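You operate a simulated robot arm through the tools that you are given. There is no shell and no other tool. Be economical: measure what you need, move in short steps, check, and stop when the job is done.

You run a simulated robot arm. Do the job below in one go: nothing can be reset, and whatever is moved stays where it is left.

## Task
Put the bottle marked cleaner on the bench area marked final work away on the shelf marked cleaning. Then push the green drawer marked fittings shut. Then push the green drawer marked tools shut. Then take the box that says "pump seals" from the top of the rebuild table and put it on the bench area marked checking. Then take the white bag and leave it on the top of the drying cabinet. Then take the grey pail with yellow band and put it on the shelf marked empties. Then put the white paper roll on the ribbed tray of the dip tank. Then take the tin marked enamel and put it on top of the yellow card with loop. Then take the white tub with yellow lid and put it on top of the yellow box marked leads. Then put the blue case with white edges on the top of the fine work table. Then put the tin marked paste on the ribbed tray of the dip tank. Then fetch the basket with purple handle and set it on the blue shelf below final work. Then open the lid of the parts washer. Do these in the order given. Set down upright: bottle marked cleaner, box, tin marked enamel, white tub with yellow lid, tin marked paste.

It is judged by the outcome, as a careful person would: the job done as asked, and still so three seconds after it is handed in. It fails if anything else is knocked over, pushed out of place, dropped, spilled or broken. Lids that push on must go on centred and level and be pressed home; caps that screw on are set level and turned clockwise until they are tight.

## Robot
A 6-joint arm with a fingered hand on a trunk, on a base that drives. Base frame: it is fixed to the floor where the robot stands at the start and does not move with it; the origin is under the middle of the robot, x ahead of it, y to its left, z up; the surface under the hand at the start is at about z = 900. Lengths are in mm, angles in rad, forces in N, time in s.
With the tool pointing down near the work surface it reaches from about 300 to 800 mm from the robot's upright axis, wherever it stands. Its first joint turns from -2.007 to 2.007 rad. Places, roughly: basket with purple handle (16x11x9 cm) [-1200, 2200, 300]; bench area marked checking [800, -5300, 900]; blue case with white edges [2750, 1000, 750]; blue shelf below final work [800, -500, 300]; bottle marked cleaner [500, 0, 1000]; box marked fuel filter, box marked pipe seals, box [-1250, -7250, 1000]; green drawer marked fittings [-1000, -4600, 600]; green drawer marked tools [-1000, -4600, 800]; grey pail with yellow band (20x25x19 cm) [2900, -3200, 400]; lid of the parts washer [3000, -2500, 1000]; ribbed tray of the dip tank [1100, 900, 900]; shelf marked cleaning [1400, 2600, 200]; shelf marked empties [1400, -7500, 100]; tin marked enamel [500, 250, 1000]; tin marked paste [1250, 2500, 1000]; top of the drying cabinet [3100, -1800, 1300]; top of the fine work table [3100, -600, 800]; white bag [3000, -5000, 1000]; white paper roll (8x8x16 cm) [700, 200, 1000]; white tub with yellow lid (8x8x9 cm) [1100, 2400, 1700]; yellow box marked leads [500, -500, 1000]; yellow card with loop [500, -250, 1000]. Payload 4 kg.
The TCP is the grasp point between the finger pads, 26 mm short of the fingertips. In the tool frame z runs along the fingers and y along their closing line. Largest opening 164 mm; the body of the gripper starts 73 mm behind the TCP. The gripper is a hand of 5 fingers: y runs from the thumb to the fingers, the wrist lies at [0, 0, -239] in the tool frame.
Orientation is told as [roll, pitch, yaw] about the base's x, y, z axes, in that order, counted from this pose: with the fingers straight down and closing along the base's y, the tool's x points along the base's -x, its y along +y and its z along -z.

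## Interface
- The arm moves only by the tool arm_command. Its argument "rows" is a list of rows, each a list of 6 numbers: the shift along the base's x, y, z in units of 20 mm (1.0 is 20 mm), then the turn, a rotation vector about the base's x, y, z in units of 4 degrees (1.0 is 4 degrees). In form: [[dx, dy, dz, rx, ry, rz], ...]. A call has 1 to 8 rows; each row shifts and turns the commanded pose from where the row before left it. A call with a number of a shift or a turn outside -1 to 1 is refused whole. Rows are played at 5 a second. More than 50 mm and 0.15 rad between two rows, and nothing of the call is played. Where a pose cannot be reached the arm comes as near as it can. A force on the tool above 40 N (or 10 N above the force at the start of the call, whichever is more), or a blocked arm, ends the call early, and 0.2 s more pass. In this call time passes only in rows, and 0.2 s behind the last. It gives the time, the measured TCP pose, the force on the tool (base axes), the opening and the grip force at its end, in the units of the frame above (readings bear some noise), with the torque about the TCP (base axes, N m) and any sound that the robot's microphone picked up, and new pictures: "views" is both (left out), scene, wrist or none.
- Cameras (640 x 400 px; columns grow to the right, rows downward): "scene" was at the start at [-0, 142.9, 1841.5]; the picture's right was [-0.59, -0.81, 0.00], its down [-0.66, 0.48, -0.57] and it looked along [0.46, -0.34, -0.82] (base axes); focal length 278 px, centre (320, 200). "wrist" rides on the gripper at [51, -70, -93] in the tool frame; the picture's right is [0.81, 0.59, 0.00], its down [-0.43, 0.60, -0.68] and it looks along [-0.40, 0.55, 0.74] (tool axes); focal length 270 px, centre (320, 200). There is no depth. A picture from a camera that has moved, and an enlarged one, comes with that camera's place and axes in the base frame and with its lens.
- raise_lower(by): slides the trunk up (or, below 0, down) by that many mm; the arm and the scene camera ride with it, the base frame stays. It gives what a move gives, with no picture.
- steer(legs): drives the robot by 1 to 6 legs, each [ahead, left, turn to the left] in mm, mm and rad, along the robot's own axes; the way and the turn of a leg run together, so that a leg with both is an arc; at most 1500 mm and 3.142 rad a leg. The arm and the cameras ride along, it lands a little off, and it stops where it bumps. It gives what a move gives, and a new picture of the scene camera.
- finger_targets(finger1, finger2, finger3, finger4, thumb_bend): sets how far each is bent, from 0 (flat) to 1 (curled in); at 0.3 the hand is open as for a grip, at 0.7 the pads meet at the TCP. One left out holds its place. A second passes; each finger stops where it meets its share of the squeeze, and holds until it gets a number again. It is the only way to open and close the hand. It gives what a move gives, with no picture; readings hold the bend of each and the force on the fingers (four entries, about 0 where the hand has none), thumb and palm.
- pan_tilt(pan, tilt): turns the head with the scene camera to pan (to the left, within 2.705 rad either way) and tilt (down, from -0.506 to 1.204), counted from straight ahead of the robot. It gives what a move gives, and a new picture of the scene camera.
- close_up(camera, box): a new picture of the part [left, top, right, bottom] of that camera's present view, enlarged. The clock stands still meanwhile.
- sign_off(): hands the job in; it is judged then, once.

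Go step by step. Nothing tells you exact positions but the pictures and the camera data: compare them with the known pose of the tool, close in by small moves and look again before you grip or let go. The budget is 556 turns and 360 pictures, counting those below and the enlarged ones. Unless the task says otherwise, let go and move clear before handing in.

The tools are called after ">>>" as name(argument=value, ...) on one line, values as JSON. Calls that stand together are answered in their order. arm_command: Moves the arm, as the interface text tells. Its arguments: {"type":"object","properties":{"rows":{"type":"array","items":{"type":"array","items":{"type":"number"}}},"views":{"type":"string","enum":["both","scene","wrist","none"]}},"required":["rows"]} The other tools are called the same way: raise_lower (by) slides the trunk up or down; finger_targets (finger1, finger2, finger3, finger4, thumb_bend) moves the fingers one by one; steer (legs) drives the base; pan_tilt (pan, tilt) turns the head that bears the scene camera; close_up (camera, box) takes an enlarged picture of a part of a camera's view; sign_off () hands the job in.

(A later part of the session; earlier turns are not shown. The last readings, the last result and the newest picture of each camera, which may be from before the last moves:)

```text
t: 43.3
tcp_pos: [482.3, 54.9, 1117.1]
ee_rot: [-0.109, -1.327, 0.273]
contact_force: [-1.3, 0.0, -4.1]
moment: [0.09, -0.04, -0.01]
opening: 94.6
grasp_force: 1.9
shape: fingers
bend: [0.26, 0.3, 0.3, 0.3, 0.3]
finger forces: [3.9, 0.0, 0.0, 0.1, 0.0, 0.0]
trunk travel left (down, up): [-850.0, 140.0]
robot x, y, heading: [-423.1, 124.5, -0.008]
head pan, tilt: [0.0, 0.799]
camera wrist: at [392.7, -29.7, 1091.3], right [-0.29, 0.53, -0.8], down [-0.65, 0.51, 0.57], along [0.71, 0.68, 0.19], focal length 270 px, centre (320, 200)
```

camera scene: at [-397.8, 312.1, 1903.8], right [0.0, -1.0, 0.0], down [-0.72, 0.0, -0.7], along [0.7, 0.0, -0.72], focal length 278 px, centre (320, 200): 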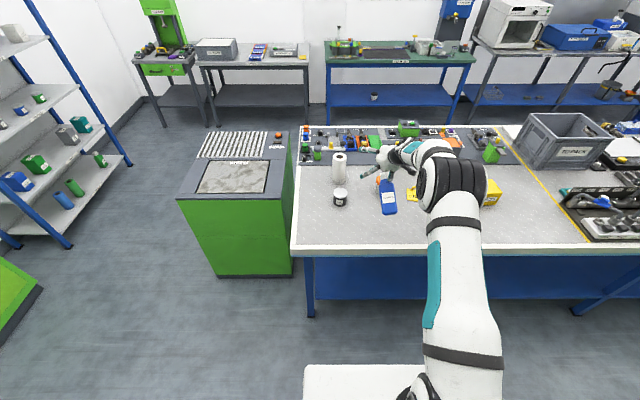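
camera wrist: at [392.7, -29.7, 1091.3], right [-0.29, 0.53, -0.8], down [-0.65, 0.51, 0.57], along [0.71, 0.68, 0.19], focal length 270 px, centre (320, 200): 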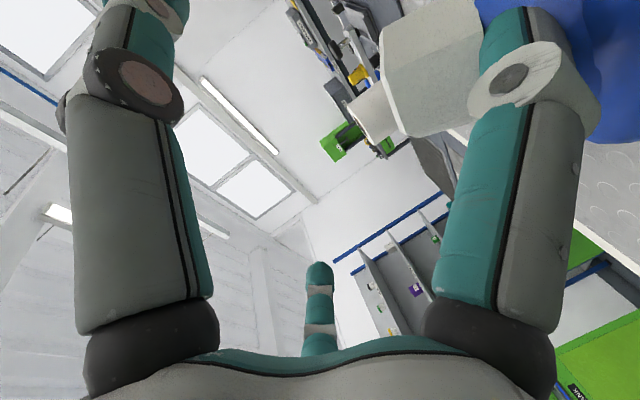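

>>> arm_command(rows=[[0, 0, -0.15, 0, 0, 0]], views="none")

>>> arm_command(rows=[[0, 0, -0.1, 0, 0, 0]], views="none")

>>> close_up(camera="scene", box=[340, 120, 440, 215])

```text
t: 43.7
tcp_pos: [483.8, 55.2, 1113.5]
ee_rot: [-0.114, -1.328, 0.274]
contact_force: [0.9, -1.1, 1.7]
moment: [-0.09, 0.07, 0.01]
opening: 92.6
grasp_force: 2.9
shape: fingers
bend: [0.27, 0.3, 0.3, 0.3, 0.3]
finger forces: [5.6, 0.1, 0.1, 0.1, 0.0, 0.1]
trunk travel left (down, up): [-850.0, 140.0]
robot x, y, heading: [-421.6, 126.3, -0.005]
head pan, tilt: [0.0, 0.799]
```

```text
t: 44.1
tcp_pos: [482.5, 55.4, 1112.5]
ee_rot: [-0.113, -1.328, 0.275]
contact_force: [0.4, -0.7, 1.8]
moment: [-0.15, 0.01, 0.05]
opening: 91.1
grasp_force: 3.6
shape: fingers
bend: [0.28, 0.3, 0.3, 0.3, 0.3]
finger forces: [7.3, 0.1, 0.1, 0.0, 0.0, 0.1]
trunk travel left (down, up): [-850.0, 140.0]
robot x, y, heading: [-424.2, 124.2, -0.006]
head pan, tilt: [0.0, 0.799]
```

```text
4.21 times, centred on (390, 168) of scene
camera zoom: at [-398.7, 311.9, 1803.9], right [0.0, -1.0, 0.0], down [-0.72, 0.0, -0.7], along [0.7, 0.0, -0.72], focal length 1169 px, centre (25, 337)
```

zoom: 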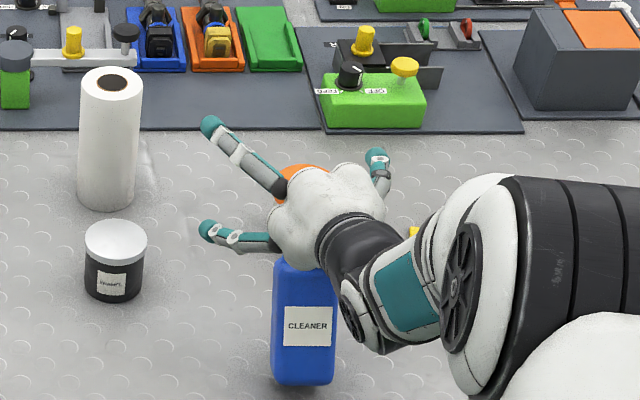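

>>> arm_command(rows=[[0, 0, 0, 0.5, 0, 0]], views="none")

>>> arm_command(rows=[[0, 0, 0, 0.5, 0, 0]], views="none")

>>> arm_command(rows=[[0, 0, 0, 0, -0.4, 0]], views="none")

```text
t: 44.5
tcp_pos: [483.4, 55.1, 1113.0]
ee_rot: [0.031, -1.334, 0.134]
contact_force: [1.9, -1.3, 3.0]
moment: [-0.22, 0.0, 0.09]
opening: 89.9
grasp_force: 4.9
shape: fingers
bend: [0.29, 0.3, 0.3, 0.3, 0.3]
finger forces: [9.0, 0.0, 0.1, 0.1, 0.1, 0.1]
trunk travel left (down, up): [-850.0, 140.0]
robot x, y, heading: [-424.7, 124.1, -0.005]
head pan, tilt: [0.0, 0.799]
```

```text
t: 44.9
tcp_pos: [482.6, 55.5, 1112.1]
ee_rot: [0.185, -1.338, -0.012]
contact_force: [1.7, -1.7, 4.0]
moment: [-0.24, -0.01, 0.07]
opening: 88.9
grasp_force: 5.6
shape: fingers
bend: [0.3, 0.3, 0.3, 0.3, 0.3]
finger forces: [10.6, 0.1, 0.0, 0.1, 0.0, 0.0]
trunk travel left (down, up): [-850.0, 140.0]
robot x, y, heading: [-418.2, 127.4, -0.01]
head pan, tilt: [0.0, 0.799]
```

```text
t: 45.3
tcp_pos: [482.9, 55.1, 1112.5]
ee_rot: [0.183, -1.364, -0.014]
contact_force: [0.7, -2.2, 3.0]
moment: [-0.26, 0.0, 0.1]
opening: 89.2
grasp_force: 6.7
shape: fingers
bend: [0.3, 0.3, 0.3, 0.3, 0.3]
finger forces: [12.6, 0.0, 0.0, 0.0, 0.1, 0.0]
trunk travel left (down, up): [-850.0, 140.0]
robot x, y, heading: [-417.4, 126.6, -0.004]
head pan, tilt: [0.0, 0.799]
```

>>> arm_command(rows=[[0, 0, 0, -1, 0.4, 0]], views="none")

>>> arm_command(rows=[[0, 0, 0, -0.5, 0, 0]], views="none")

>>> arm_command(rows=[[0, 0, 0, -0.5, 0, 0]], views="none")

>>> arm_command(rows=[[0, 0, 0, -0.5, 0, 0]], views="none")

```text
t: 45.7
tcp_pos: [482.5, 57.2, 1111.1]
ee_rot: [-0.112, -1.325, 0.273]
contact_force: [1.0, 0.2, -0.5]
moment: [0.07, -0.11, -0.01]
opening: 91.1
grasp_force: 3.9
shape: fingers
bend: [0.29, 0.3, 0.3, 0.3, 0.3]
finger forces: [8.4, 0.1, 0.0, 0.0, 0.1, 0.0]
trunk travel left (down, up): [-850.0, 140.0]
robot x, y, heading: [-422.6, 125.9, -0.005]
head pan, tilt: [0.0, 0.799]
```

```text
t: 46.1
tcp_pos: [482.3, 55.6, 1112.7]
ee_rot: [-0.243, -1.313, 0.402]
contact_force: [0.2, 0.4, -2.1]
moment: [0.13, -0.17, -0.02]
opening: 92.0
grasp_force: 5.5
shape: fingers
bend: [0.29, 0.3, 0.3, 0.3, 0.3]
finger forces: [10.0, 0.0, 0.0, 0.0, 0.1, 0.1]
trunk travel left (down, up): [-850.0, 140.0]
robot x, y, heading: [-421.0, 130.4, -0.004]
head pan, tilt: [0.0, 0.799]
```

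```text
t: 46.5
tcp_pos: [483.5, 55.4, 1111.2]
ee_rot: [-0.366, -1.3, 0.516]
contact_force: [0.7, 0.0, -3.3]
moment: [0.15, -0.14, -0.02]
opening: 93.7
grasp_force: 4.9
shape: fingers
bend: [0.27, 0.3, 0.3, 0.3, 0.3]
finger forces: [9.2, 0.0, 0.1, 0.1, 0.0, 0.0]
trunk travel left (down, up): [-850.0, 140.0]
robot x, y, heading: [-421.9, 128.3, -0.004]
head pan, tilt: [0.0, 0.799]
```

```text
t: 46.9
tcp_pos: [482.3, 54.6, 1112.2]
ee_rot: [-0.472, -1.282, 0.618]
contact_force: [-0.7, 1.1, -3.5]
moment: [0.14, -0.16, 0.0]
opening: 93.7
grasp_force: 4.4
shape: fingers
bend: [0.27, 0.3, 0.3, 0.3, 0.3]
finger forces: [9.3, 0.0, 0.1, 0.0, 0.0, 0.0]
trunk travel left (down, up): [-850.0, 140.0]
robot x, y, heading: [-421.8, 131.3, -0.004]
head pan, tilt: [0.0, 0.799]
```

>>> arm_command(rows=[[0, 0, 0, 1, 0, 0], [0, 0, 0.05, 0.6, 0, 0]], views="none")

>>> arm_command(rows=[[0, 0, 0, 0, -0.25, 0]], views="none")

>>> finger_targets(finger1=0.27)

```text
t: 47.5
tcp_pos: [482.8, 57.4, 1113.4]
ee_rot: [-0.084, -1.329, 0.246]
contact_force: [-0.6, -0.5, -3.5]
moment: [0.11, -0.1, 0.0]
opening: 93.5
grasp_force: 4.2
shape: fingers
bend: [0.27, 0.3, 0.3, 0.3, 0.3]
finger forces: [8.4, 0.0, 0.1, 0.0, 0.0, 0.1]
trunk travel left (down, up): [-850.0, 140.0]
robot x, y, heading: [-419.7, 122.6, -0.005]
head pan, tilt: [0.0, 0.799]
```

```text
t: 47.9
tcp_pos: [484.1, 56.4, 1112.1]
ee_rot: [-0.098, -1.345, 0.262]
contact_force: [0.0, 0.8, -2.3]
moment: [0.04, -0.02, -0.07]
opening: 94.0
grasp_force: 3.0
shape: fingers
bend: [0.26, 0.3, 0.3, 0.3, 0.3]
finger forces: [6.0, 0.0, 0.0, 0.0, 0.0, 0.1]
trunk travel left (down, up): [-850.0, 140.0]
robot x, y, heading: [-422.7, 126.6, -0.012]
head pan, tilt: [0.0, 0.799]
```

```text
t: 48.9
tcp_pos: [482.9, 56.6, 1112.8]
ee_rot: [-0.103, -1.346, 0.264]
contact_force: [0.6, 0.4, -1.3]
moment: [0.06, -0.05, -0.02]
opening: 94.2
grasp_force: 3.0
shape: fingers
bend: [0.26, 0.3, 0.3, 0.3, 0.3]
finger forces: [6.6, 0.0, 0.0, 0.1, 0.0, 0.1]
trunk travel left (down, up): [-850.0, 140.0]
robot x, y, heading: [-423.3, 124.8, -0.005]
head pan, tilt: [0.0, 0.799]
```

>>> arm_command(rows=[[0, 0, -0.12, 0, -0.2, 0]], views="none")

>>> arm_command(rows=[[0, -1, 0, 0, 0, 0]], views="wrist")

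>>> close_up(camera="scene", box=[340, 120, 440, 215])

```text
t: 49.3
tcp_pos: [484.0, 56.5, 1112.4]
ee_rot: [-0.126, -1.361, 0.287]
contact_force: [0.5, -0.2, 1.0]
moment: [-0.02, 0.04, -0.01]
opening: 93.1
grasp_force: 4.2
shape: fingers
bend: [0.27, 0.3, 0.3, 0.3, 0.3]
finger forces: [8.5, 0.0, 0.0, 0.1, 0.1, 0.1]
trunk travel left (down, up): [-850.0, 140.0]
robot x, y, heading: [-423.7, 126.2, -0.009]
head pan, tilt: [0.0, 0.799]
```

```text
t: 49.7
tcp_pos: [482.6, 35.9, 1113.0]
ee_rot: [-0.121, -1.361, 0.284]
contact_force: [0.8, 0.9, 3.8]
moment: [-0.03, 0.07, 0.03]
opening: 91.5
grasp_force: 5.2
shape: fingers
bend: [0.29, 0.3, 0.3, 0.3, 0.3]
finger forces: [10.5, 0.0, 0.0, 0.0, 0.0, 0.1]
trunk travel left (down, up): [-850.0, 140.0]
robot x, y, heading: [-422.2, 126.6, -0.007]
head pan, tilt: [0.0, 0.799]
camera wrist: at [393.6, -49.3, 1084.3], right [-0.26, 0.53, -0.81], down [-0.67, 0.51, 0.55], along [0.7, 0.68, 0.22], focal length 270 px, centre (320, 200)
```

wrist: 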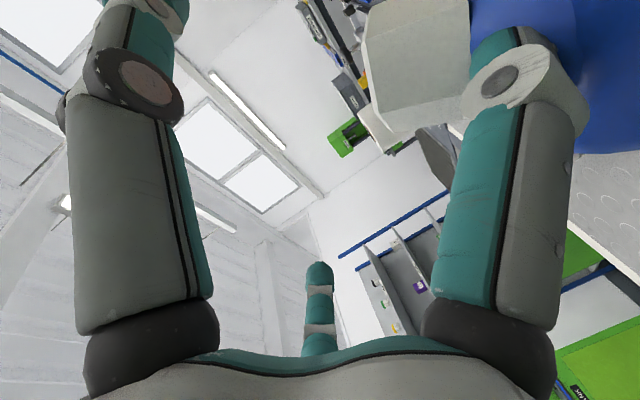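

```text
4.21 times, centred on (390, 168) of scene
camera zoom: at [-399.1, 311.0, 1804.1], right [0.0, -1.0, 0.0], down [-0.72, 0.0, -0.7], along [0.7, 0.0, -0.72], focal length 1169 px, centre (25, 337)
```

zoom: 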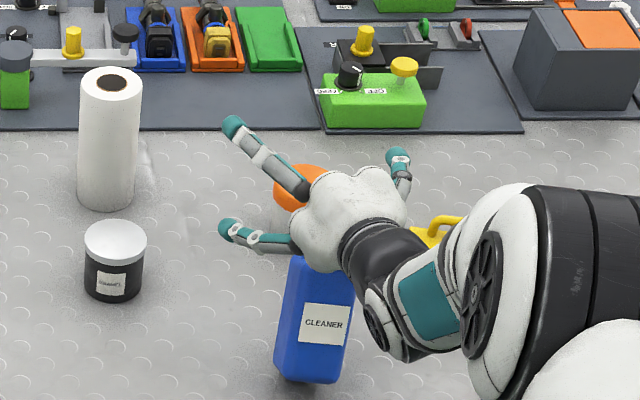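

Friction drags the bottle along, so I'll stop pulling. I'll stand it straight again, then curl finger 1 while lowering (the reverse of how it got caught) so that it comes out above the shoulder.

>>> arm_command(rows=[[0, 0.7, 0, 0, 0, 0]], views="none")

>>> close_up(camera="scene", box=[340, 120, 440, 215])

```text
t: 50.1
tcp_pos: [481.6, 50.3, 1110.4]
ee_rot: [-0.121, -1.357, 0.281]
contact_force: [1.0, 1.9, 2.6]
moment: [-0.02, 0.01, 0.0]
opening: 91.5
grasp_force: 5.6
shape: fingers
bend: [0.29, 0.3, 0.3, 0.3, 0.3]
finger forces: [10.2, 0.0, 0.1, 0.0, 0.0, 0.0]
trunk travel left (down, up): [-850.0, 140.0]
robot x, y, heading: [-422.6, 125.6, -0.005]
head pan, tilt: [0.0, 0.799]
```

```text
4.21 times, centred on (390, 168) of scene
camera zoom: at [-398.7, 312.7, 1803.8], right [0.0, -1.0, 0.0], down [-0.72, 0.0, -0.7], along [0.7, 0.0, -0.72], focal length 1169 px, centre (25, 337)
```

zoom: 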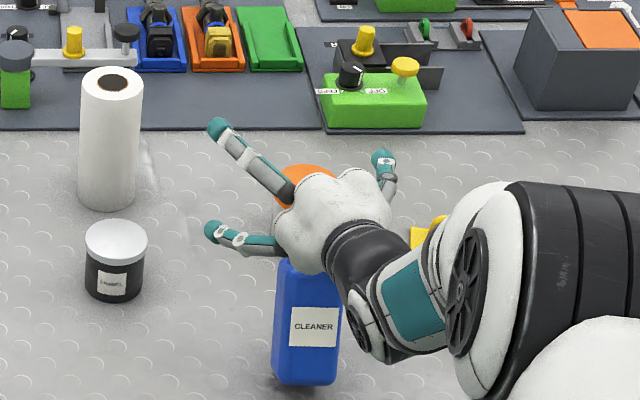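

>>> arm_command(rows=[[0, 0.3, 0, 0, 0, 0], [0, 0, -0.5, 0, 0, 0]], views="none")

>>> finger_targets(finger1=0.36)

>>> arm_command(rows=[[0, 0, -0.5, 0, 0, 0]], views="none")

>>> finger_targets(finger1=0.44)

>>> close_up(camera="scene", box=[340, 120, 440, 215])

>>> close_up(camera="wrist", box=[320, 0, 640, 200])

```text
t: 50.7
tcp_pos: [482.8, 54.6, 1108.0]
ee_rot: [-0.138, -1.368, 0.298]
contact_force: [0.6, -3.0, 20.3]
moment: [-0.83, 0.96, 0.18]
opening: 87.5
grasp_force: 16.2
shape: fingers
bend: [0.31, 0.3, 0.3, 0.3, 0.3]
finger forces: [32.8, 0.0, 0.0, 0.0, 0.0, 0.1]
trunk travel left (down, up): [-850.0, 140.0]
robot x, y, heading: [-420.9, 128.3, -0.003]
head pan, tilt: [0.0, 0.799]
```

```text
t: 51.7
tcp_pos: [480.6, 53.9, 1105.6]
ee_rot: [-0.128, -1.363, 0.286]
contact_force: [-3.4, -6.3, 24.6]
moment: [-1.2, 1.88, 0.31]
opening: 85.4
grasp_force: 25.9
shape: fingers
bend: [0.36, 0.3, 0.3, 0.3, 0.3]
finger forces: [52.1, 0.0, 0.0, 0.0, 0.0, 0.1]
trunk travel left (down, up): [-850.0, 140.0]
robot x, y, heading: [-417.9, 131.3, -0.005]
head pan, tilt: [0.0, 0.799]
```

```text
t: 52.1
tcp_pos: [481.3, 52.9, 1101.5]
ee_rot: [-0.142, -1.372, 0.305]
contact_force: [-1.1, -7.9, 38.6]
moment: [-1.62, 2.29, 0.41]
opening: 82.9
grasp_force: 35.5
shape: fingers
bend: [0.4, 0.3, 0.3, 0.3, 0.3]
finger forces: [70.0, 0.0, 0.0, 0.1, 0.1, 0.0]
trunk travel left (down, up): [-850.0, 140.0]
robot x, y, heading: [-420.6, 129.1, -0.006]
head pan, tilt: [0.0, 0.799]
```

```text
t: 53.1
tcp_pos: [480.5, 54.7, 1098.7]
ee_rot: [-0.134, -1.365, 0.293]
contact_force: [-2.9, -7.8, 32.5]
moment: [-1.28, 2.31, 0.35]
opening: 81.1
grasp_force: 37.5
shape: fingers
bend: [0.46, 0.3, 0.3, 0.3, 0.3]
finger forces: [73.9, 0.0, 0.1, 0.0, 0.0, 0.1]
trunk travel left (down, up): [-850.0, 140.0]
robot x, y, heading: [-420.9, 130.2, -0.005]
head pan, tilt: [0.0, 0.799]
```

```text
4.21 times, centred on (390, 168) of scene
camera zoom: at [-403.9, 311.5, 1804.1], right [0.0, -1.0, 0.0], down [-0.71, 0.0, -0.7], along [0.7, 0.0, -0.71], focal length 1169 px, centre (25, 337)
```

zoom: 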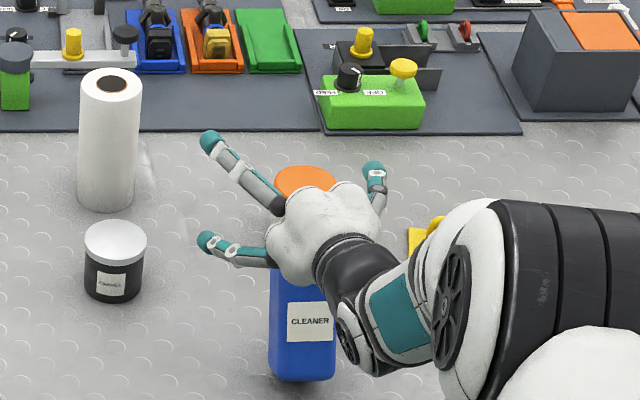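

```text
2.00 times, centred on (480, 100) of wrist
camera zoom: at [392.5, -30.6, 1068.7], right [-0.25, 0.53, -0.81], down [-0.67, 0.51, 0.54], along [0.7, 0.68, 0.23], focal length 541 px, centre (0, 400)
```

zoom: 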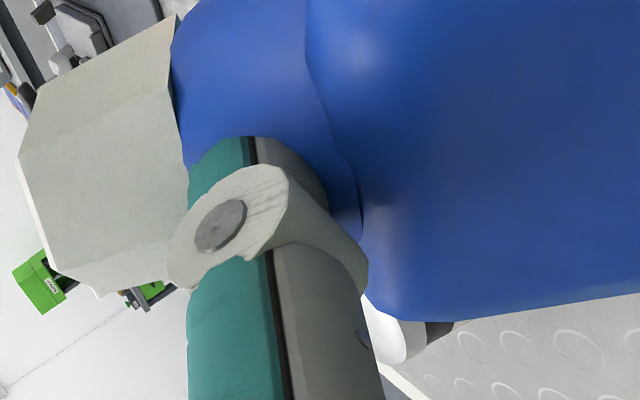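

>>> finger_targets(finger1=0.3)

>>> arm_command(rows=[[0, 0, 0.5, 0, 0, 0], [0, 0, 0.4, 0, 0, 0]], views="none")

>>> arm_command(rows=[[-0.26, 0, 0, 0, -1, 0]], views="none")

>>> arm_command(rows=[[-0.26, 0, 0, 0, -1, 0]], views="wrist")

>>> close_up(camera="scene", box=[340, 120, 440, 215])

```text
t: 54.1
tcp_pos: [481.9, 55.4, 1101.1]
ee_rot: [-0.145, -1.371, 0.306]
contact_force: [0.6, -3.6, 37.6]
moment: [-1.42, 1.91, 0.3]
opening: 82.3
grasp_force: 29.3
shape: fingers
bend: [0.4, 0.3, 0.3, 0.3, 0.3]
finger forces: [59.1, 0.0, 0.0, 0.0, 0.0, 0.1]
trunk travel left (down, up): [-850.0, 140.0]
robot x, y, heading: [-421.1, 126.6, -0.005]
head pan, tilt: [0.0, 0.799]
```

```text
t: 54.7
tcp_pos: [481.6, 56.1, 1105.7]
ee_rot: [-0.11, -1.352, 0.27]
contact_force: [0.7, -0.9, 5.0]
moment: [-0.29, 0.18, -0.04]
opening: 86.4
grasp_force: 7.9
shape: fingers
bend: [0.32, 0.3, 0.3, 0.3, 0.3]
finger forces: [14.8, 0.0, 0.1, 0.1, 0.0, 0.1]
trunk travel left (down, up): [-850.0, 140.0]
robot x, y, heading: [-421.7, 129.2, -0.007]
head pan, tilt: [0.0, 0.799]
```

```text
t: 55.1
tcp_pos: [476.2, 56.2, 1112.0]
ee_rot: [-0.258, -1.425, 0.419]
contact_force: [-1.1, 0.2, 10.6]
moment: [-0.38, 0.78, -0.06]
opening: 91.0
grasp_force: 11.8
shape: fingers
bend: [0.3, 0.3, 0.3, 0.3, 0.3]
finger forces: [24.2, 0.0, 0.0, 0.0, 0.0, 0.1]
trunk travel left (down, up): [-850.0, 140.0]
robot x, y, heading: [-422.7, 131.2, -0.006]
head pan, tilt: [0.0, 0.799]
```

```text
t: 55.5
tcp_pos: [470.3, 56.3, 1114.8]
ee_rot: [-0.643, -1.487, 0.804]
contact_force: [-3.0, 1.0, 20.9]
moment: [-0.61, 1.63, -0.09]
opening: 94.2
grasp_force: 21.7
shape: fingers
bend: [0.3, 0.3, 0.3, 0.3, 0.3]
finger forces: [42.8, 0.0, 0.1, 0.1, 0.0, 0.0]
trunk travel left (down, up): [-850.0, 140.0]
robot x, y, heading: [-422.7, 124.6, -0.007]
head pan, tilt: [0.0, 0.799]
camera wrist: at [387.2, -29.5, 1073.7], right [-0.14, 0.53, -0.84], down [-0.74, 0.51, 0.45], along [0.66, 0.68, 0.32], focal length 270 px, centre (320, 200)
```

wrist: 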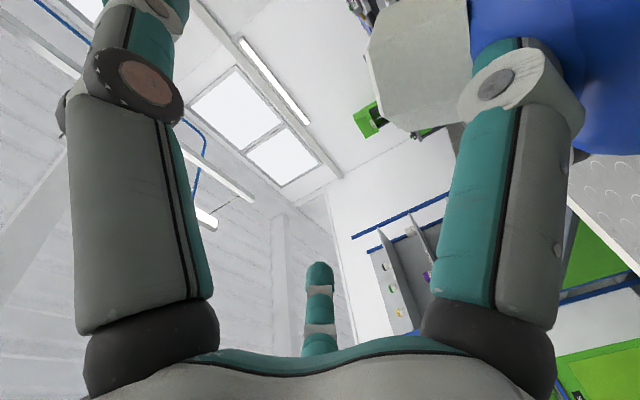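

```text
4.21 times, centred on (390, 168) of scene
camera zoom: at [-402.4, 312.7, 1804.1], right [0.0, -1.0, 0.0], down [-0.72, 0.0, -0.7], along [0.7, 0.0, -0.72], focal length 1169 px, centre (25, 337)
```

zoom: 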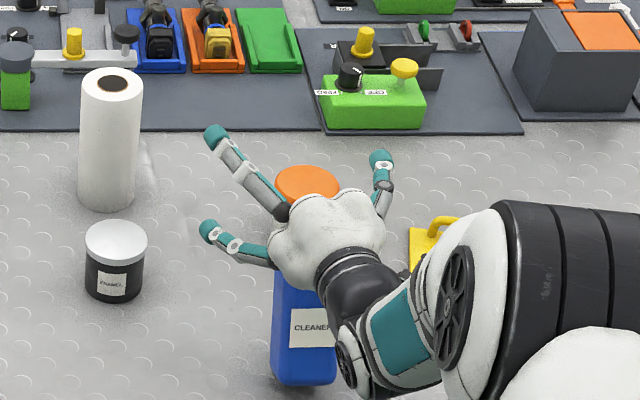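

>>> arm_command(rows=[[0, 0, 0.3, 0, 0, 0]], views="none")

>>> arm_command(rows=[[0, 0, 0.2, 0, 0, 0]], views="none")

```text
t: 55.9
tcp_pos: [470.0, 55.6, 1115.2]
ee_rot: [-0.571, -1.482, 0.726]
contact_force: [-2.0, 1.3, 9.2]
moment: [-0.24, 0.84, -0.11]
opening: 94.3
grasp_force: 12.4
shape: fingers
bend: [0.29, 0.3, 0.3, 0.3, 0.3]
finger forces: [24.3, 0.0, 0.1, 0.1, 0.0, 0.1]
trunk travel left (down, up): [-850.0, 140.0]
robot x, y, heading: [-421.9, 127.5, -0.005]
head pan, tilt: [0.0, 0.799]
```

```text
t: 56.3
tcp_pos: [471.4, 54.9, 1116.6]
ee_rot: [-0.537, -1.479, 0.694]
contact_force: [-1.0, 0.4, -2.4]
moment: [0.03, 0.15, -0.08]
opening: 95.1
grasp_force: 4.9
shape: fingers
bend: [0.27, 0.3, 0.3, 0.3, 0.3]
finger forces: [9.6, 0.1, 0.1, 0.0, 0.0, 0.1]
trunk travel left (down, up): [-850.0, 140.0]
robot x, y, heading: [-422.9, 128.5, -0.002]
head pan, tilt: [0.0, 0.799]
```

>>> arm_command(rows=[[0.26, 0, 0, 0, 1, 0], [0.26, 0, 0, 0, 1, 0], [0, 0, 0, -0.1, 0.45, 0]], views="none")

>>> finger_targets(finger1=0.28)

>>> arm_command(rows=[[0, 0, 0.05, 0, 0, 0]], views="none")

```text
t: 57.1
tcp_pos: [482.8, 56.0, 1119.4]
ee_rot: [-0.113, -1.326, 0.273]
contact_force: [-0.3, -0.5, -3.5]
moment: [0.11, -0.19, 0.03]
opening: 92.5
grasp_force: 6.1
shape: fingers
bend: [0.29, 0.3, 0.3, 0.3, 0.3]
finger forces: [11.7, 0.0, 0.0, 0.1, 0.0, 0.1]
trunk travel left (down, up): [-850.0, 140.0]
robot x, y, heading: [-421.5, 126.6, -0.005]
head pan, tilt: [0.0, 0.799]
```

```text
t: 58.1
tcp_pos: [484.0, 56.2, 1119.2]
ee_rot: [-0.114, -1.326, 0.272]
contact_force: [0.5, 0.6, -3.1]
moment: [0.11, -0.19, 0.01]
opening: 93.6
grasp_force: 6.2
shape: fingers
bend: [0.27, 0.3, 0.3, 0.3, 0.3]
finger forces: [11.9, 0.1, 0.1, 0.1, 0.0, 0.1]
trunk travel left (down, up): [-850.0, 140.0]
robot x, y, heading: [-422.8, 127.3, -0.001]
head pan, tilt: [0.0, 0.799]
```

```text
t: 58.5
tcp_pos: [483.5, 55.4, 1119.8]
ee_rot: [-0.11, -1.326, 0.275]
contact_force: [-0.5, 0.0, -3.0]
moment: [0.12, -0.18, -0.03]
opening: 93.4
grasp_force: 6.4
shape: fingers
bend: [0.27, 0.3, 0.3, 0.3, 0.3]
finger forces: [11.8, 0.0, 0.0, 0.1, 0.0, 0.0]
trunk travel left (down, up): [-850.0, 140.0]
robot x, y, heading: [-419.8, 127.1, -0.005]
head pan, tilt: [0.0, 0.799]
```

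>>> finger_targets(finger1=0.15)

>>> arm_command(rows=[[0, 0, 0.4, 0, 0, 0]], views="wrist")

>>> close_up(camera="scene", box=[340, 120, 440, 215])

```text
t: 59.5
tcp_pos: [483.1, 56.4, 1120.4]
ee_rot: [-0.113, -1.326, 0.277]
contact_force: [-0.3, 0.4, -3.6]
moment: [0.14, -0.28, -0.01]
opening: 103.2
grasp_force: 6.3
shape: fingers
bend: [0.15, 0.3, 0.3, 0.3, 0.3]
finger forces: [11.9, 0.0, 0.1, 0.0, 0.0, 0.1]
trunk travel left (down, up): [-850.0, 140.0]
robot x, y, heading: [-422.2, 128.6, -0.003]
head pan, tilt: [0.0, 0.799]
```

```text
t: 59.9
tcp_pos: [483.5, 56.3, 1128.8]
ee_rot: [-0.113, -1.325, 0.275]
contact_force: [-0.5, -0.4, -4.3]
moment: [0.13, -0.22, -0.02]
opening: 102.9
grasp_force: 6.0
shape: fingers
bend: [0.15, 0.3, 0.3, 0.3, 0.3]
finger forces: [11.8, 0.0, 0.0, 0.0, 0.0, 0.1]
trunk travel left (down, up): [-850.0, 140.0]
robot x, y, heading: [-417.7, 126.7, -0.002]
head pan, tilt: [0.0, 0.799]
camera wrist: at [393.8, -29.3, 1104.2], right [-0.28, 0.53, -0.8], down [-0.65, 0.51, 0.57], along [0.71, 0.68, 0.19], focal length 270 px, centre (320, 200)
```

wrist: 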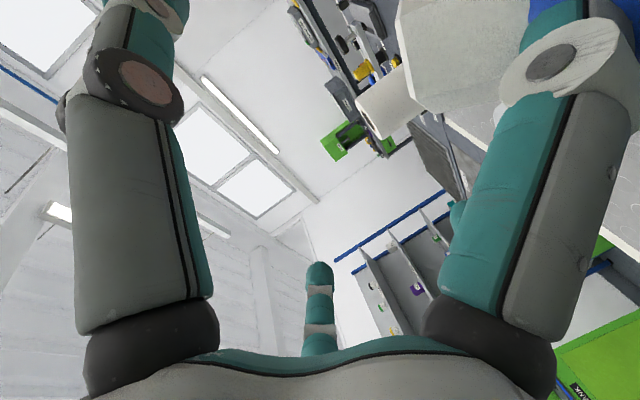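

```text
4.21 times, centred on (390, 168) of scene
camera zoom: at [-398.4, 312.2, 1803.9], right [0.0, -1.0, 0.0], down [-0.72, 0.0, -0.7], along [0.7, 0.0, -0.72], focal length 1169 px, centre (25, 337)
```

zoom: 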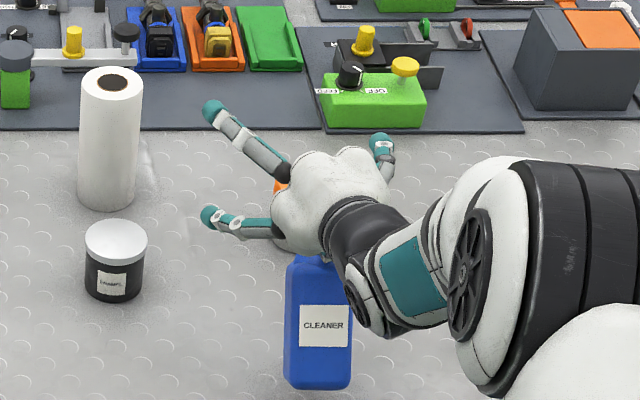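

The bottle actually sits on the right of finger 1, so the finger should leave to the left (+y). I'll set it down again and try that in small steps.

>>> arm_command(rows=[[0, 0, -0.25, 0, 0, 0]], views="none")

>>> arm_command(rows=[[0, 0, -0.15, 0, 0, 0]], views="none")

>>> arm_command(rows=[[0, 0, -0.15, 0, 0, 0]], views="none")

```text
t: 60.3
tcp_pos: [484.8, 57.0, 1121.4]
ee_rot: [-0.112, -1.326, 0.273]
contact_force: [0.8, -0.4, -2.9]
moment: [0.11, -0.26, 0.0]
opening: 103.0
grasp_force: 6.0
shape: fingers
bend: [0.15, 0.3, 0.3, 0.3, 0.3]
finger forces: [11.7, 0.0, 0.0, 0.1, 0.0, 0.1]
trunk travel left (down, up): [-850.0, 140.0]
robot x, y, heading: [-426.4, 123.1, -0.007]
head pan, tilt: [0.0, 0.799]
```

```text
t: 60.7
tcp_pos: [483.6, 55.8, 1118.7]
ee_rot: [-0.112, -1.326, 0.273]
contact_force: [0.0, -1.1, -3.7]
moment: [0.1, -0.24, -0.03]
opening: 102.8
grasp_force: 6.0
shape: fingers
bend: [0.15, 0.3, 0.3, 0.3, 0.3]
finger forces: [11.6, 0.1, 0.1, 0.1, 0.1, 0.0]
trunk travel left (down, up): [-850.0, 140.0]
robot x, y, heading: [-428.0, 125.2, -0.004]
head pan, tilt: [0.0, 0.799]
```

```text
t: 61.1
tcp_pos: [483.2, 57.3, 1117.1]
ee_rot: [-0.112, -1.326, 0.272]
contact_force: [0.7, 0.3, -2.7]
moment: [0.13, -0.2, 0.02]
opening: 102.9
grasp_force: 5.9
shape: fingers
bend: [0.15, 0.3, 0.3, 0.3, 0.3]
finger forces: [11.6, 0.0, 0.1, 0.0, 0.1, 0.0]
trunk travel left (down, up): [-850.0, 140.0]
robot x, y, heading: [-422.6, 127.0, 0.001]
head pan, tilt: [0.0, 0.799]
```

>>> arm_command(rows=[[0, 0, -0.25, 0, 0, 0]], views="none")

>>> arm_command(rows=[[0, 0.25, 0, 0, 0, 0]], views="none")

>>> arm_command(rows=[[0, 0.3, 0, 0, 0, 0]], views="wrist")

>>> close_up(camera="scene", box=[340, 120, 440, 215])

```text
t: 61.5
tcp_pos: [484.1, 57.7, 1112.6]
ee_rot: [-0.111, -1.326, 0.273]
contact_force: [0.3, -0.5, -3.3]
moment: [0.11, -0.23, 0.01]
opening: 103.3
grasp_force: 5.7
shape: fingers
bend: [0.15, 0.3, 0.3, 0.3, 0.3]
finger forces: [11.4, 0.0, 0.0, 0.0, 0.1, 0.0]
trunk travel left (down, up): [-850.0, 140.0]
robot x, y, heading: [-418.7, 129.2, -0.005]
head pan, tilt: [0.0, 0.799]
```

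```text
t: 61.9
tcp_pos: [482.9, 62.9, 1112.7]
ee_rot: [-0.114, -1.328, 0.278]
contact_force: [2.1, -0.6, -1.7]
moment: [-0.07, -0.16, 0.07]
opening: 102.5
grasp_force: 5.6
shape: fingers
bend: [0.15, 0.3, 0.3, 0.3, 0.3]
finger forces: [11.5, 0.0, 0.1, 0.1, 0.0, 0.1]
trunk travel left (down, up): [-850.0, 140.0]
robot x, y, heading: [-422.8, 128.1, -0.009]
head pan, tilt: [0.0, 0.799]
```

```text
t: 62.3
tcp_pos: [483.5, 68.6, 1113.0]
ee_rot: [-0.114, -1.327, 0.277]
contact_force: [1.4, -0.9, -0.5]
moment: [-0.05, -0.18, 0.05]
opening: 101.7
grasp_force: 5.8
shape: fingers
bend: [0.16, 0.3, 0.3, 0.3, 0.3]
finger forces: [10.9, 0.1, 0.1, 0.0, 0.1, 0.0]
trunk travel left (down, up): [-850.0, 140.0]
robot x, y, heading: [-417.2, 126.3, -0.003]
head pan, tilt: [0.0, 0.799]
camera wrist: at [393.8, -16.4, 1088.0], right [-0.28, 0.53, -0.8], down [-0.65, 0.51, 0.57], along [0.71, 0.68, 0.2], focal length 270 px, centre (320, 200)
```

wrist: 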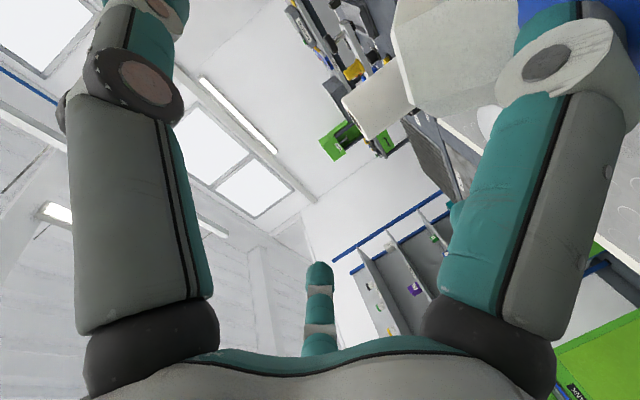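

```text
4.21 times, centred on (390, 168) of scene
camera zoom: at [-398.3, 312.5, 1803.9], right [0.0, -1.0, 0.0], down [-0.72, 0.0, -0.7], along [0.7, 0.0, -0.72], focal length 1169 px, centre (25, 337)
```

zoom: 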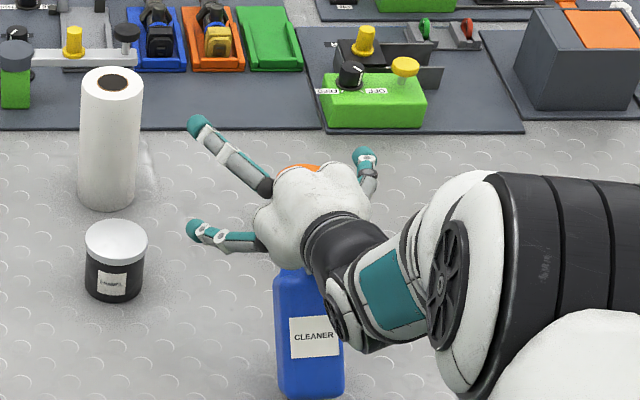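

>>> close_up(camera="wrist", box=[380, 0, 640, 162])

```text
2.46 times, centred on (510, 81) of wrist
camera zoom: at [393.8, -16.4, 1088.0], right [-0.28, 0.53, -0.8], down [-0.65, 0.51, 0.57], along [0.71, 0.68, 0.2], focal length 665 px, centre (-148, 493)
```

zoom: 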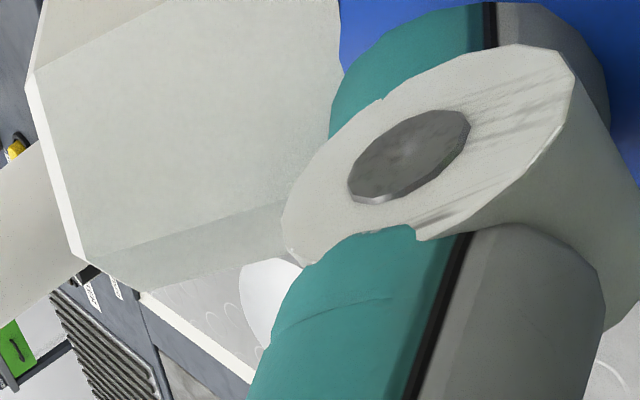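

>>> arm_command(rows=[[-0.1, -0.2, 0, 0, -0.5, 0]], views="none")

>>> arm_command(rows=[[-0.1, 0, 0, 0, -0.5, 0]], views="none")

>>> arm_command(rows=[[-0.1, 0, 0, 0, -0.5, 0]], views="none")

>>> arm_command(rows=[[-0.1, 0, 0, 0, -0.5, 0]], views="none")

```text
t: 62.7
tcp_pos: [482.2, 63.8, 1112.1]
ee_rot: [-0.158, -1.36, 0.317]
contact_force: [0.9, 0.2, 0.3]
moment: [-0.07, -0.01, 0.07]
opening: 102.3
grasp_force: 4.4
shape: fingers
bend: [0.16, 0.3, 0.3, 0.3, 0.3]
finger forces: [8.6, 0.1, 0.0, 0.1, 0.0, 0.0]
trunk travel left (down, up): [-850.0, 140.0]
robot x, y, heading: [-423.0, 127.4, -0.006]
head pan, tilt: [0.0, 0.799]
```

```text
t: 63.1
tcp_pos: [478.7, 61.0, 1113.7]
ee_rot: [-0.221, -1.395, 0.381]
contact_force: [1.1, -1.3, 1.9]
moment: [-0.18, 0.02, 0.1]
opening: 102.0
grasp_force: 5.0
shape: fingers
bend: [0.15, 0.3, 0.3, 0.3, 0.3]
finger forces: [10.1, 0.1, 0.0, 0.0, 0.0, 0.0]
trunk travel left (down, up): [-850.0, 140.0]
robot x, y, heading: [-416.1, 128.4, -0.01]
head pan, tilt: [0.0, 0.799]
```

```text
t: 63.5
tcp_pos: [477.7, 61.9, 1114.4]
ee_rot: [-0.321, -1.426, 0.477]
contact_force: [1.4, -2.1, 7.6]
moment: [-0.42, 0.46, 0.17]
opening: 103.5
grasp_force: 8.9
shape: fingers
bend: [0.15, 0.3, 0.3, 0.3, 0.3]
finger forces: [18.2, 0.1, 0.1, 0.0, 0.0, 0.0]
trunk travel left (down, up): [-850.0, 140.0]
robot x, y, heading: [-419.4, 127.1, -0.003]
head pan, tilt: [0.0, 0.799]
```

```text
t: 63.9
tcp_pos: [474.6, 62.3, 1115.7]
ee_rot: [-0.473, -1.457, 0.629]
contact_force: [0.6, -2.4, 16.9]
moment: [-0.78, 1.11, 0.26]
opening: 104.7
grasp_force: 16.0
shape: fingers
bend: [0.15, 0.3, 0.3, 0.3, 0.3]
finger forces: [32.9, 0.1, 0.0, 0.0, 0.0, 0.1]
trunk travel left (down, up): [-850.0, 140.0]
robot x, y, heading: [-420.6, 127.5, -0.003]
head pan, tilt: [0.0, 0.799]
```

>>> arm_command(rows=[[0.2, 0, 0, 0, 0.9, 0], [0.1, 0, 0.0, 0, 0.6, 0]], views="none")

>>> finger_targets(finger1=0.3)

>>> arm_command(rows=[[0, 0, -0.05, 0, 0, 0]], views="none")

>>> finger_targets(finger1=0.36)

```text
t: 64.5
tcp_pos: [480.6, 62.9, 1110.4]
ee_rot: [-0.148, -1.356, 0.311]
contact_force: [2.0, -1.6, 2.8]
moment: [-0.21, -0.07, 0.13]
opening: 99.0
grasp_force: 5.5
shape: fingers
bend: [0.18, 0.3, 0.3, 0.3, 0.3]
finger forces: [10.3, 0.0, 0.1, 0.0, 0.0, 0.1]
trunk travel left (down, up): [-850.0, 140.0]
robot x, y, heading: [-417.2, 127.8, -0.006]
head pan, tilt: [0.0, 0.799]
```

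```text
t: 65.5
tcp_pos: [480.6, 62.0, 1112.6]
ee_rot: [-0.155, -1.359, 0.316]
contact_force: [0.7, 0.0, -2.3]
moment: [0.11, -0.06, 0.04]
opening: 93.3
grasp_force: 4.5
shape: fingers
bend: [0.28, 0.3, 0.3, 0.3, 0.3]
finger forces: [9.9, 0.1, 0.0, 0.0, 0.0, 0.0]
trunk travel left (down, up): [-850.0, 140.0]
robot x, y, heading: [-418.3, 128.4, 0.001]
head pan, tilt: [0.0, 0.799]
```

```text
t: 65.9
tcp_pos: [482.0, 61.0, 1111.4]
ee_rot: [-0.158, -1.36, 0.319]
contact_force: [0.2, 0.0, -1.6]
moment: [0.05, -0.06, 0.01]
opening: 92.7
grasp_force: 5.0
shape: fingers
bend: [0.28, 0.3, 0.3, 0.3, 0.3]
finger forces: [9.8, 0.1, 0.0, 0.0, 0.0, 0.0]
trunk travel left (down, up): [-850.0, 140.0]
robot x, y, heading: [-422.8, 126.8, -0.007]
head pan, tilt: [0.0, 0.799]
```

```text
t: 66.9
tcp_pos: [480.8, 62.3, 1112.4]
ee_rot: [-0.157, -1.359, 0.317]
contact_force: [1.0, -0.6, -2.7]
moment: [0.12, -0.13, 0.0]
opening: 86.3
grasp_force: 6.0
shape: fingers
bend: [0.35, 0.3, 0.3, 0.3, 0.3]
finger forces: [12.6, 0.1, 0.0, 0.0, 0.0, 0.0]
trunk travel left (down, up): [-850.0, 140.0]
robot x, y, heading: [-421.6, 127.1, -0.007]
head pan, tilt: [0.0, 0.799]
```

>>> arm_command(rows=[[0, 0, -0.1, 0, -0.3, 0]], views="none")

>>> arm_command(rows=[[0, 0, -0.1, 0, 0, 0]], views="none")

>>> finger_targets(finger1=0.45)

>>> close_up(camera="wrist", box=[320, 0, 640, 200])

```text
t: 67.3
tcp_pos: [479.1, 62.9, 1109.2]
ee_rot: [-0.19, -1.379, 0.352]
contact_force: [0.4, 0.3, -3.2]
moment: [0.09, -0.09, 0.01]
opening: 86.6
grasp_force: 6.1
shape: fingers
bend: [0.35, 0.3, 0.3, 0.3, 0.3]
finger forces: [11.8, 0.1, 0.0, 0.1, 0.0, 0.0]
trunk travel left (down, up): [-850.0, 140.0]
robot x, y, heading: [-420.5, 125.3, -0.008]
head pan, tilt: [0.0, 0.799]
```

```text
t: 67.7
tcp_pos: [479.9, 62.2, 1108.5]
ee_rot: [-0.194, -1.38, 0.355]
contact_force: [0.4, -0.1, -0.2]
moment: [0.06, 0.03, -0.05]
opening: 85.8
grasp_force: 5.8
shape: fingers
bend: [0.35, 0.3, 0.3, 0.3, 0.3]
finger forces: [11.6, 0.0, 0.0, 0.0, 0.0, 0.0]
trunk travel left (down, up): [-850.0, 140.0]
robot x, y, heading: [-422.7, 127.7, 0.002]
head pan, tilt: [0.0, 0.799]
```

```text
t: 68.7
tcp_pos: [480.5, 62.5, 1107.8]
ee_rot: [-0.19, -1.379, 0.352]
contact_force: [-0.9, 0.3, -2.8]
moment: [0.05, -0.04, -0.02]
opening: 79.1
grasp_force: 6.9
shape: fingers
bend: [0.43, 0.3, 0.3, 0.3, 0.3]
finger forces: [13.4, 0.1, 0.0, 0.0, 0.0, 0.0]
trunk travel left (down, up): [-850.0, 140.0]
robot x, y, heading: [-418.0, 129.7, -0.004]
head pan, tilt: [0.0, 0.799]
```

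```text
2.00 times, centred on (480, 100) of wrist
camera zoom: at [392.4, -22.4, 1077.8], right [-0.24, 0.53, -0.82], down [-0.68, 0.51, 0.53], along [0.7, 0.68, 0.23], focal length 541 px, centre (0, 400)
```

zoom: 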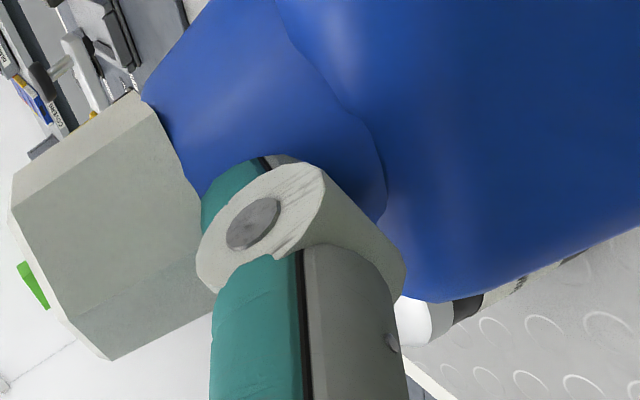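

The finger is truly caught in the groove under the cap. I'll lift a little and curl finger 1 to bring the cap up toward the grasp point, so the thumb and other fingers can hold the cap itself.

>>> raise_lower(by=50)

>>> finger_targets(finger1=0.6)

>>> close_up(camera="wrist", box=[0, 0, 640, 400])

>>> close_up(camera="scene", box=[340, 120, 440, 215])

```text
t: 69.7
tcp_pos: [480.4, 62.7, 1157.2]
ee_rot: [-0.19, -1.378, 0.351]
contact_force: [-0.7, 0.4, -4.0]
moment: [0.14, -0.07, -0.01]
opening: 79.3
grasp_force: 6.6
shape: fingers
bend: [0.43, 0.3, 0.3, 0.3, 0.3]
finger forces: [13.4, 0.0, 0.0, 0.0, 0.1, 0.0]
trunk travel left (down, up): [-900.0, 90.0]
robot x, y, heading: [-423.6, 126.2, -0.002]
head pan, tilt: [0.0, 0.799]
```

```text
t: 70.7
tcp_pos: [481.5, 62.4, 1158.2]
ee_rot: [-0.19, -1.379, 0.351]
contact_force: [0.3, 1.6, -3.5]
moment: [0.03, 0.05, 0.0]
opening: 73.0
grasp_force: 8.0
shape: fingers
bend: [0.57, 0.3, 0.3, 0.3, 0.3]
finger forces: [15.5, 0.0, 0.1, 0.0, 0.1, 0.1]
trunk travel left (down, up): [-900.0, 90.0]
robot x, y, heading: [-423.2, 129.0, -0.004]
head pan, tilt: [0.0, 0.799]
```

```text
1.00 times, centred on (320, 200) of wrist (not enlarged: the box is as wide or as high as the picture)
camera zoom: at [392.4, -22.4, 1127.8], right [-0.24, 0.53, -0.82], down [-0.68, 0.51, 0.53], along [0.7, 0.68, 0.23], focal length 270 px, centre (320, 200)
```

zoom: 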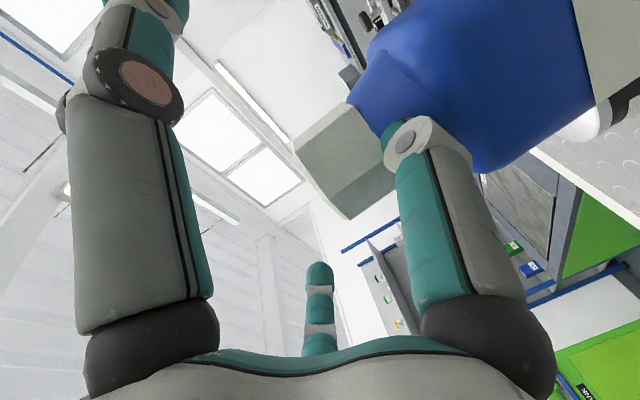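

```text
4.21 times, centred on (390, 168) of scene
camera zoom: at [-397.9, 312.1, 1853.9], right [0.0, -1.0, 0.0], down [-0.72, 0.0, -0.7], along [0.7, 0.0, -0.72], focal length 1169 px, centre (25, 337)
```

zoom: 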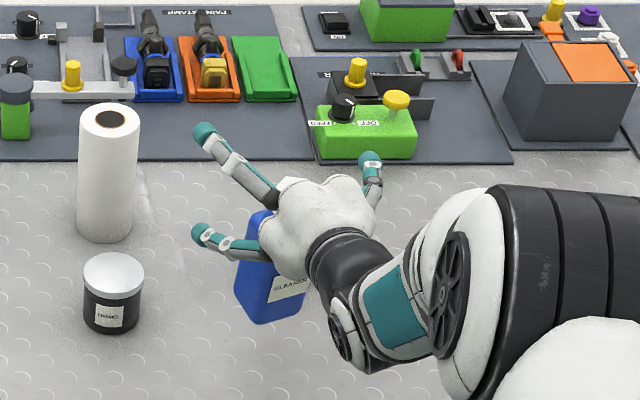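

The cap is now right at the grasp point. I'll close the thumb and the other fingers on it.

>>> finger_targets(finger2=0.7, finger3=0.7, thumb_bend=0.7)

>>> close_up(camera="wrist", box=[0, 0, 640, 400])

>>> close_up(camera="scene", box=[340, 120, 440, 215])

```text
t: 71.7
tcp_pos: [481.7, 62.2, 1156.6]
ee_rot: [-0.192, -1.379, 0.35]
contact_force: [0.8, 0.3, 0.2]
moment: [0.07, 0.02, -0.01]
opening: 21.6
grasp_force: 11.4
shape: fingers
bend: [0.57, 0.68, 0.69, 0.3, 0.68]
finger forces: [16.9, 2.3, 0.0, 0.0, 3.9, 0.0]
trunk travel left (down, up): [-900.0, 90.0]
robot x, y, heading: [-425.2, 130.0, -0.002]
head pan, tilt: [0.0, 0.799]
```

```text
1.00 times, centred on (320, 200) of wrist (not enlarged: the box is as wide or as high as the picture)
camera zoom: at [392.4, -22.3, 1127.8], right [-0.24, 0.53, -0.82], down [-0.68, 0.51, 0.53], along [0.7, 0.68, 0.23], focal length 270 px, centre (320, 200)
```

zoom: 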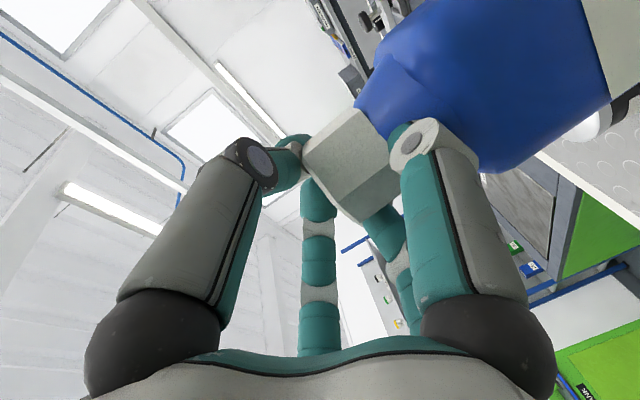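

```text
4.21 times, centred on (390, 168) of scene
camera zoom: at [-397.9, 312.1, 1853.9], right [0.0, -1.0, 0.0], down [-0.72, 0.0, -0.7], along [0.7, 0.0, -0.72], focal length 1169 px, centre (25, 337)
```

zoom: 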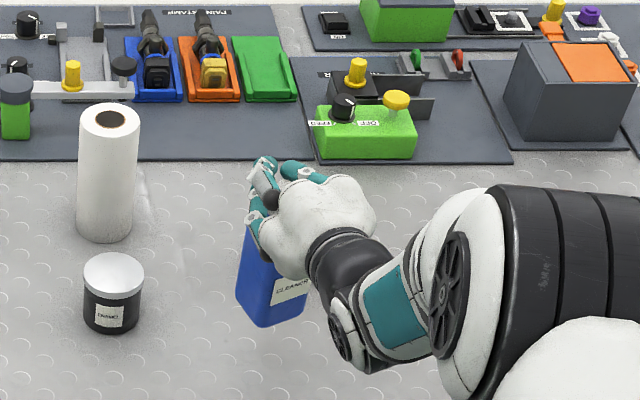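

>>> finger_targets(finger2=0.8, finger3=0.85, finger4=0.85, thumb_bend=0.8)

>>> close_up(camera="wrist", box=[0, 0, 640, 400])

```text
t: 72.7
tcp_pos: [480.3, 62.8, 1156.5]
ee_rot: [-0.192, -1.379, 0.35]
contact_force: [0.4, -0.4, 0.0]
moment: [0.05, 0.06, -0.02]
opening: 22.0
grasp_force: 17.5
shape: fingers
bend: [0.56, 0.74, 0.79, 0.67, 0.73]
finger forces: [20.7, 14.0, 0.0, 0.0, 0.0, 0.1]
trunk travel left (down, up): [-900.0, 90.0]
robot x, y, heading: [-418.7, 130.9, -0.005]
head pan, tilt: [0.0, 0.799]
```

```text
1.00 times, centred on (320, 200) of wrist (not enlarged: the box is as wide or as high as the picture)
camera zoom: at [392.4, -22.3, 1127.8], right [-0.24, 0.53, -0.82], down [-0.68, 0.51, 0.53], along [0.7, 0.68, 0.23], focal length 270 px, centre (320, 200)
```

zoom: 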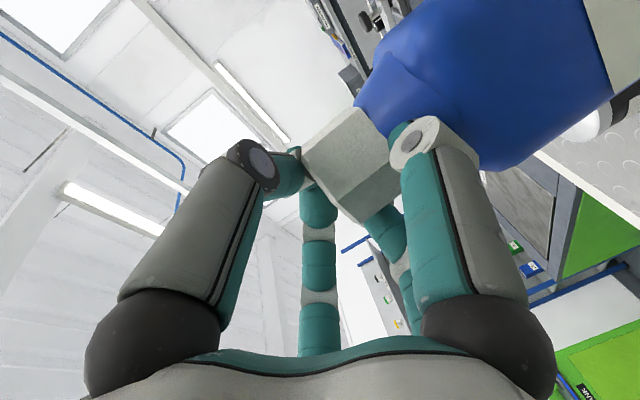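

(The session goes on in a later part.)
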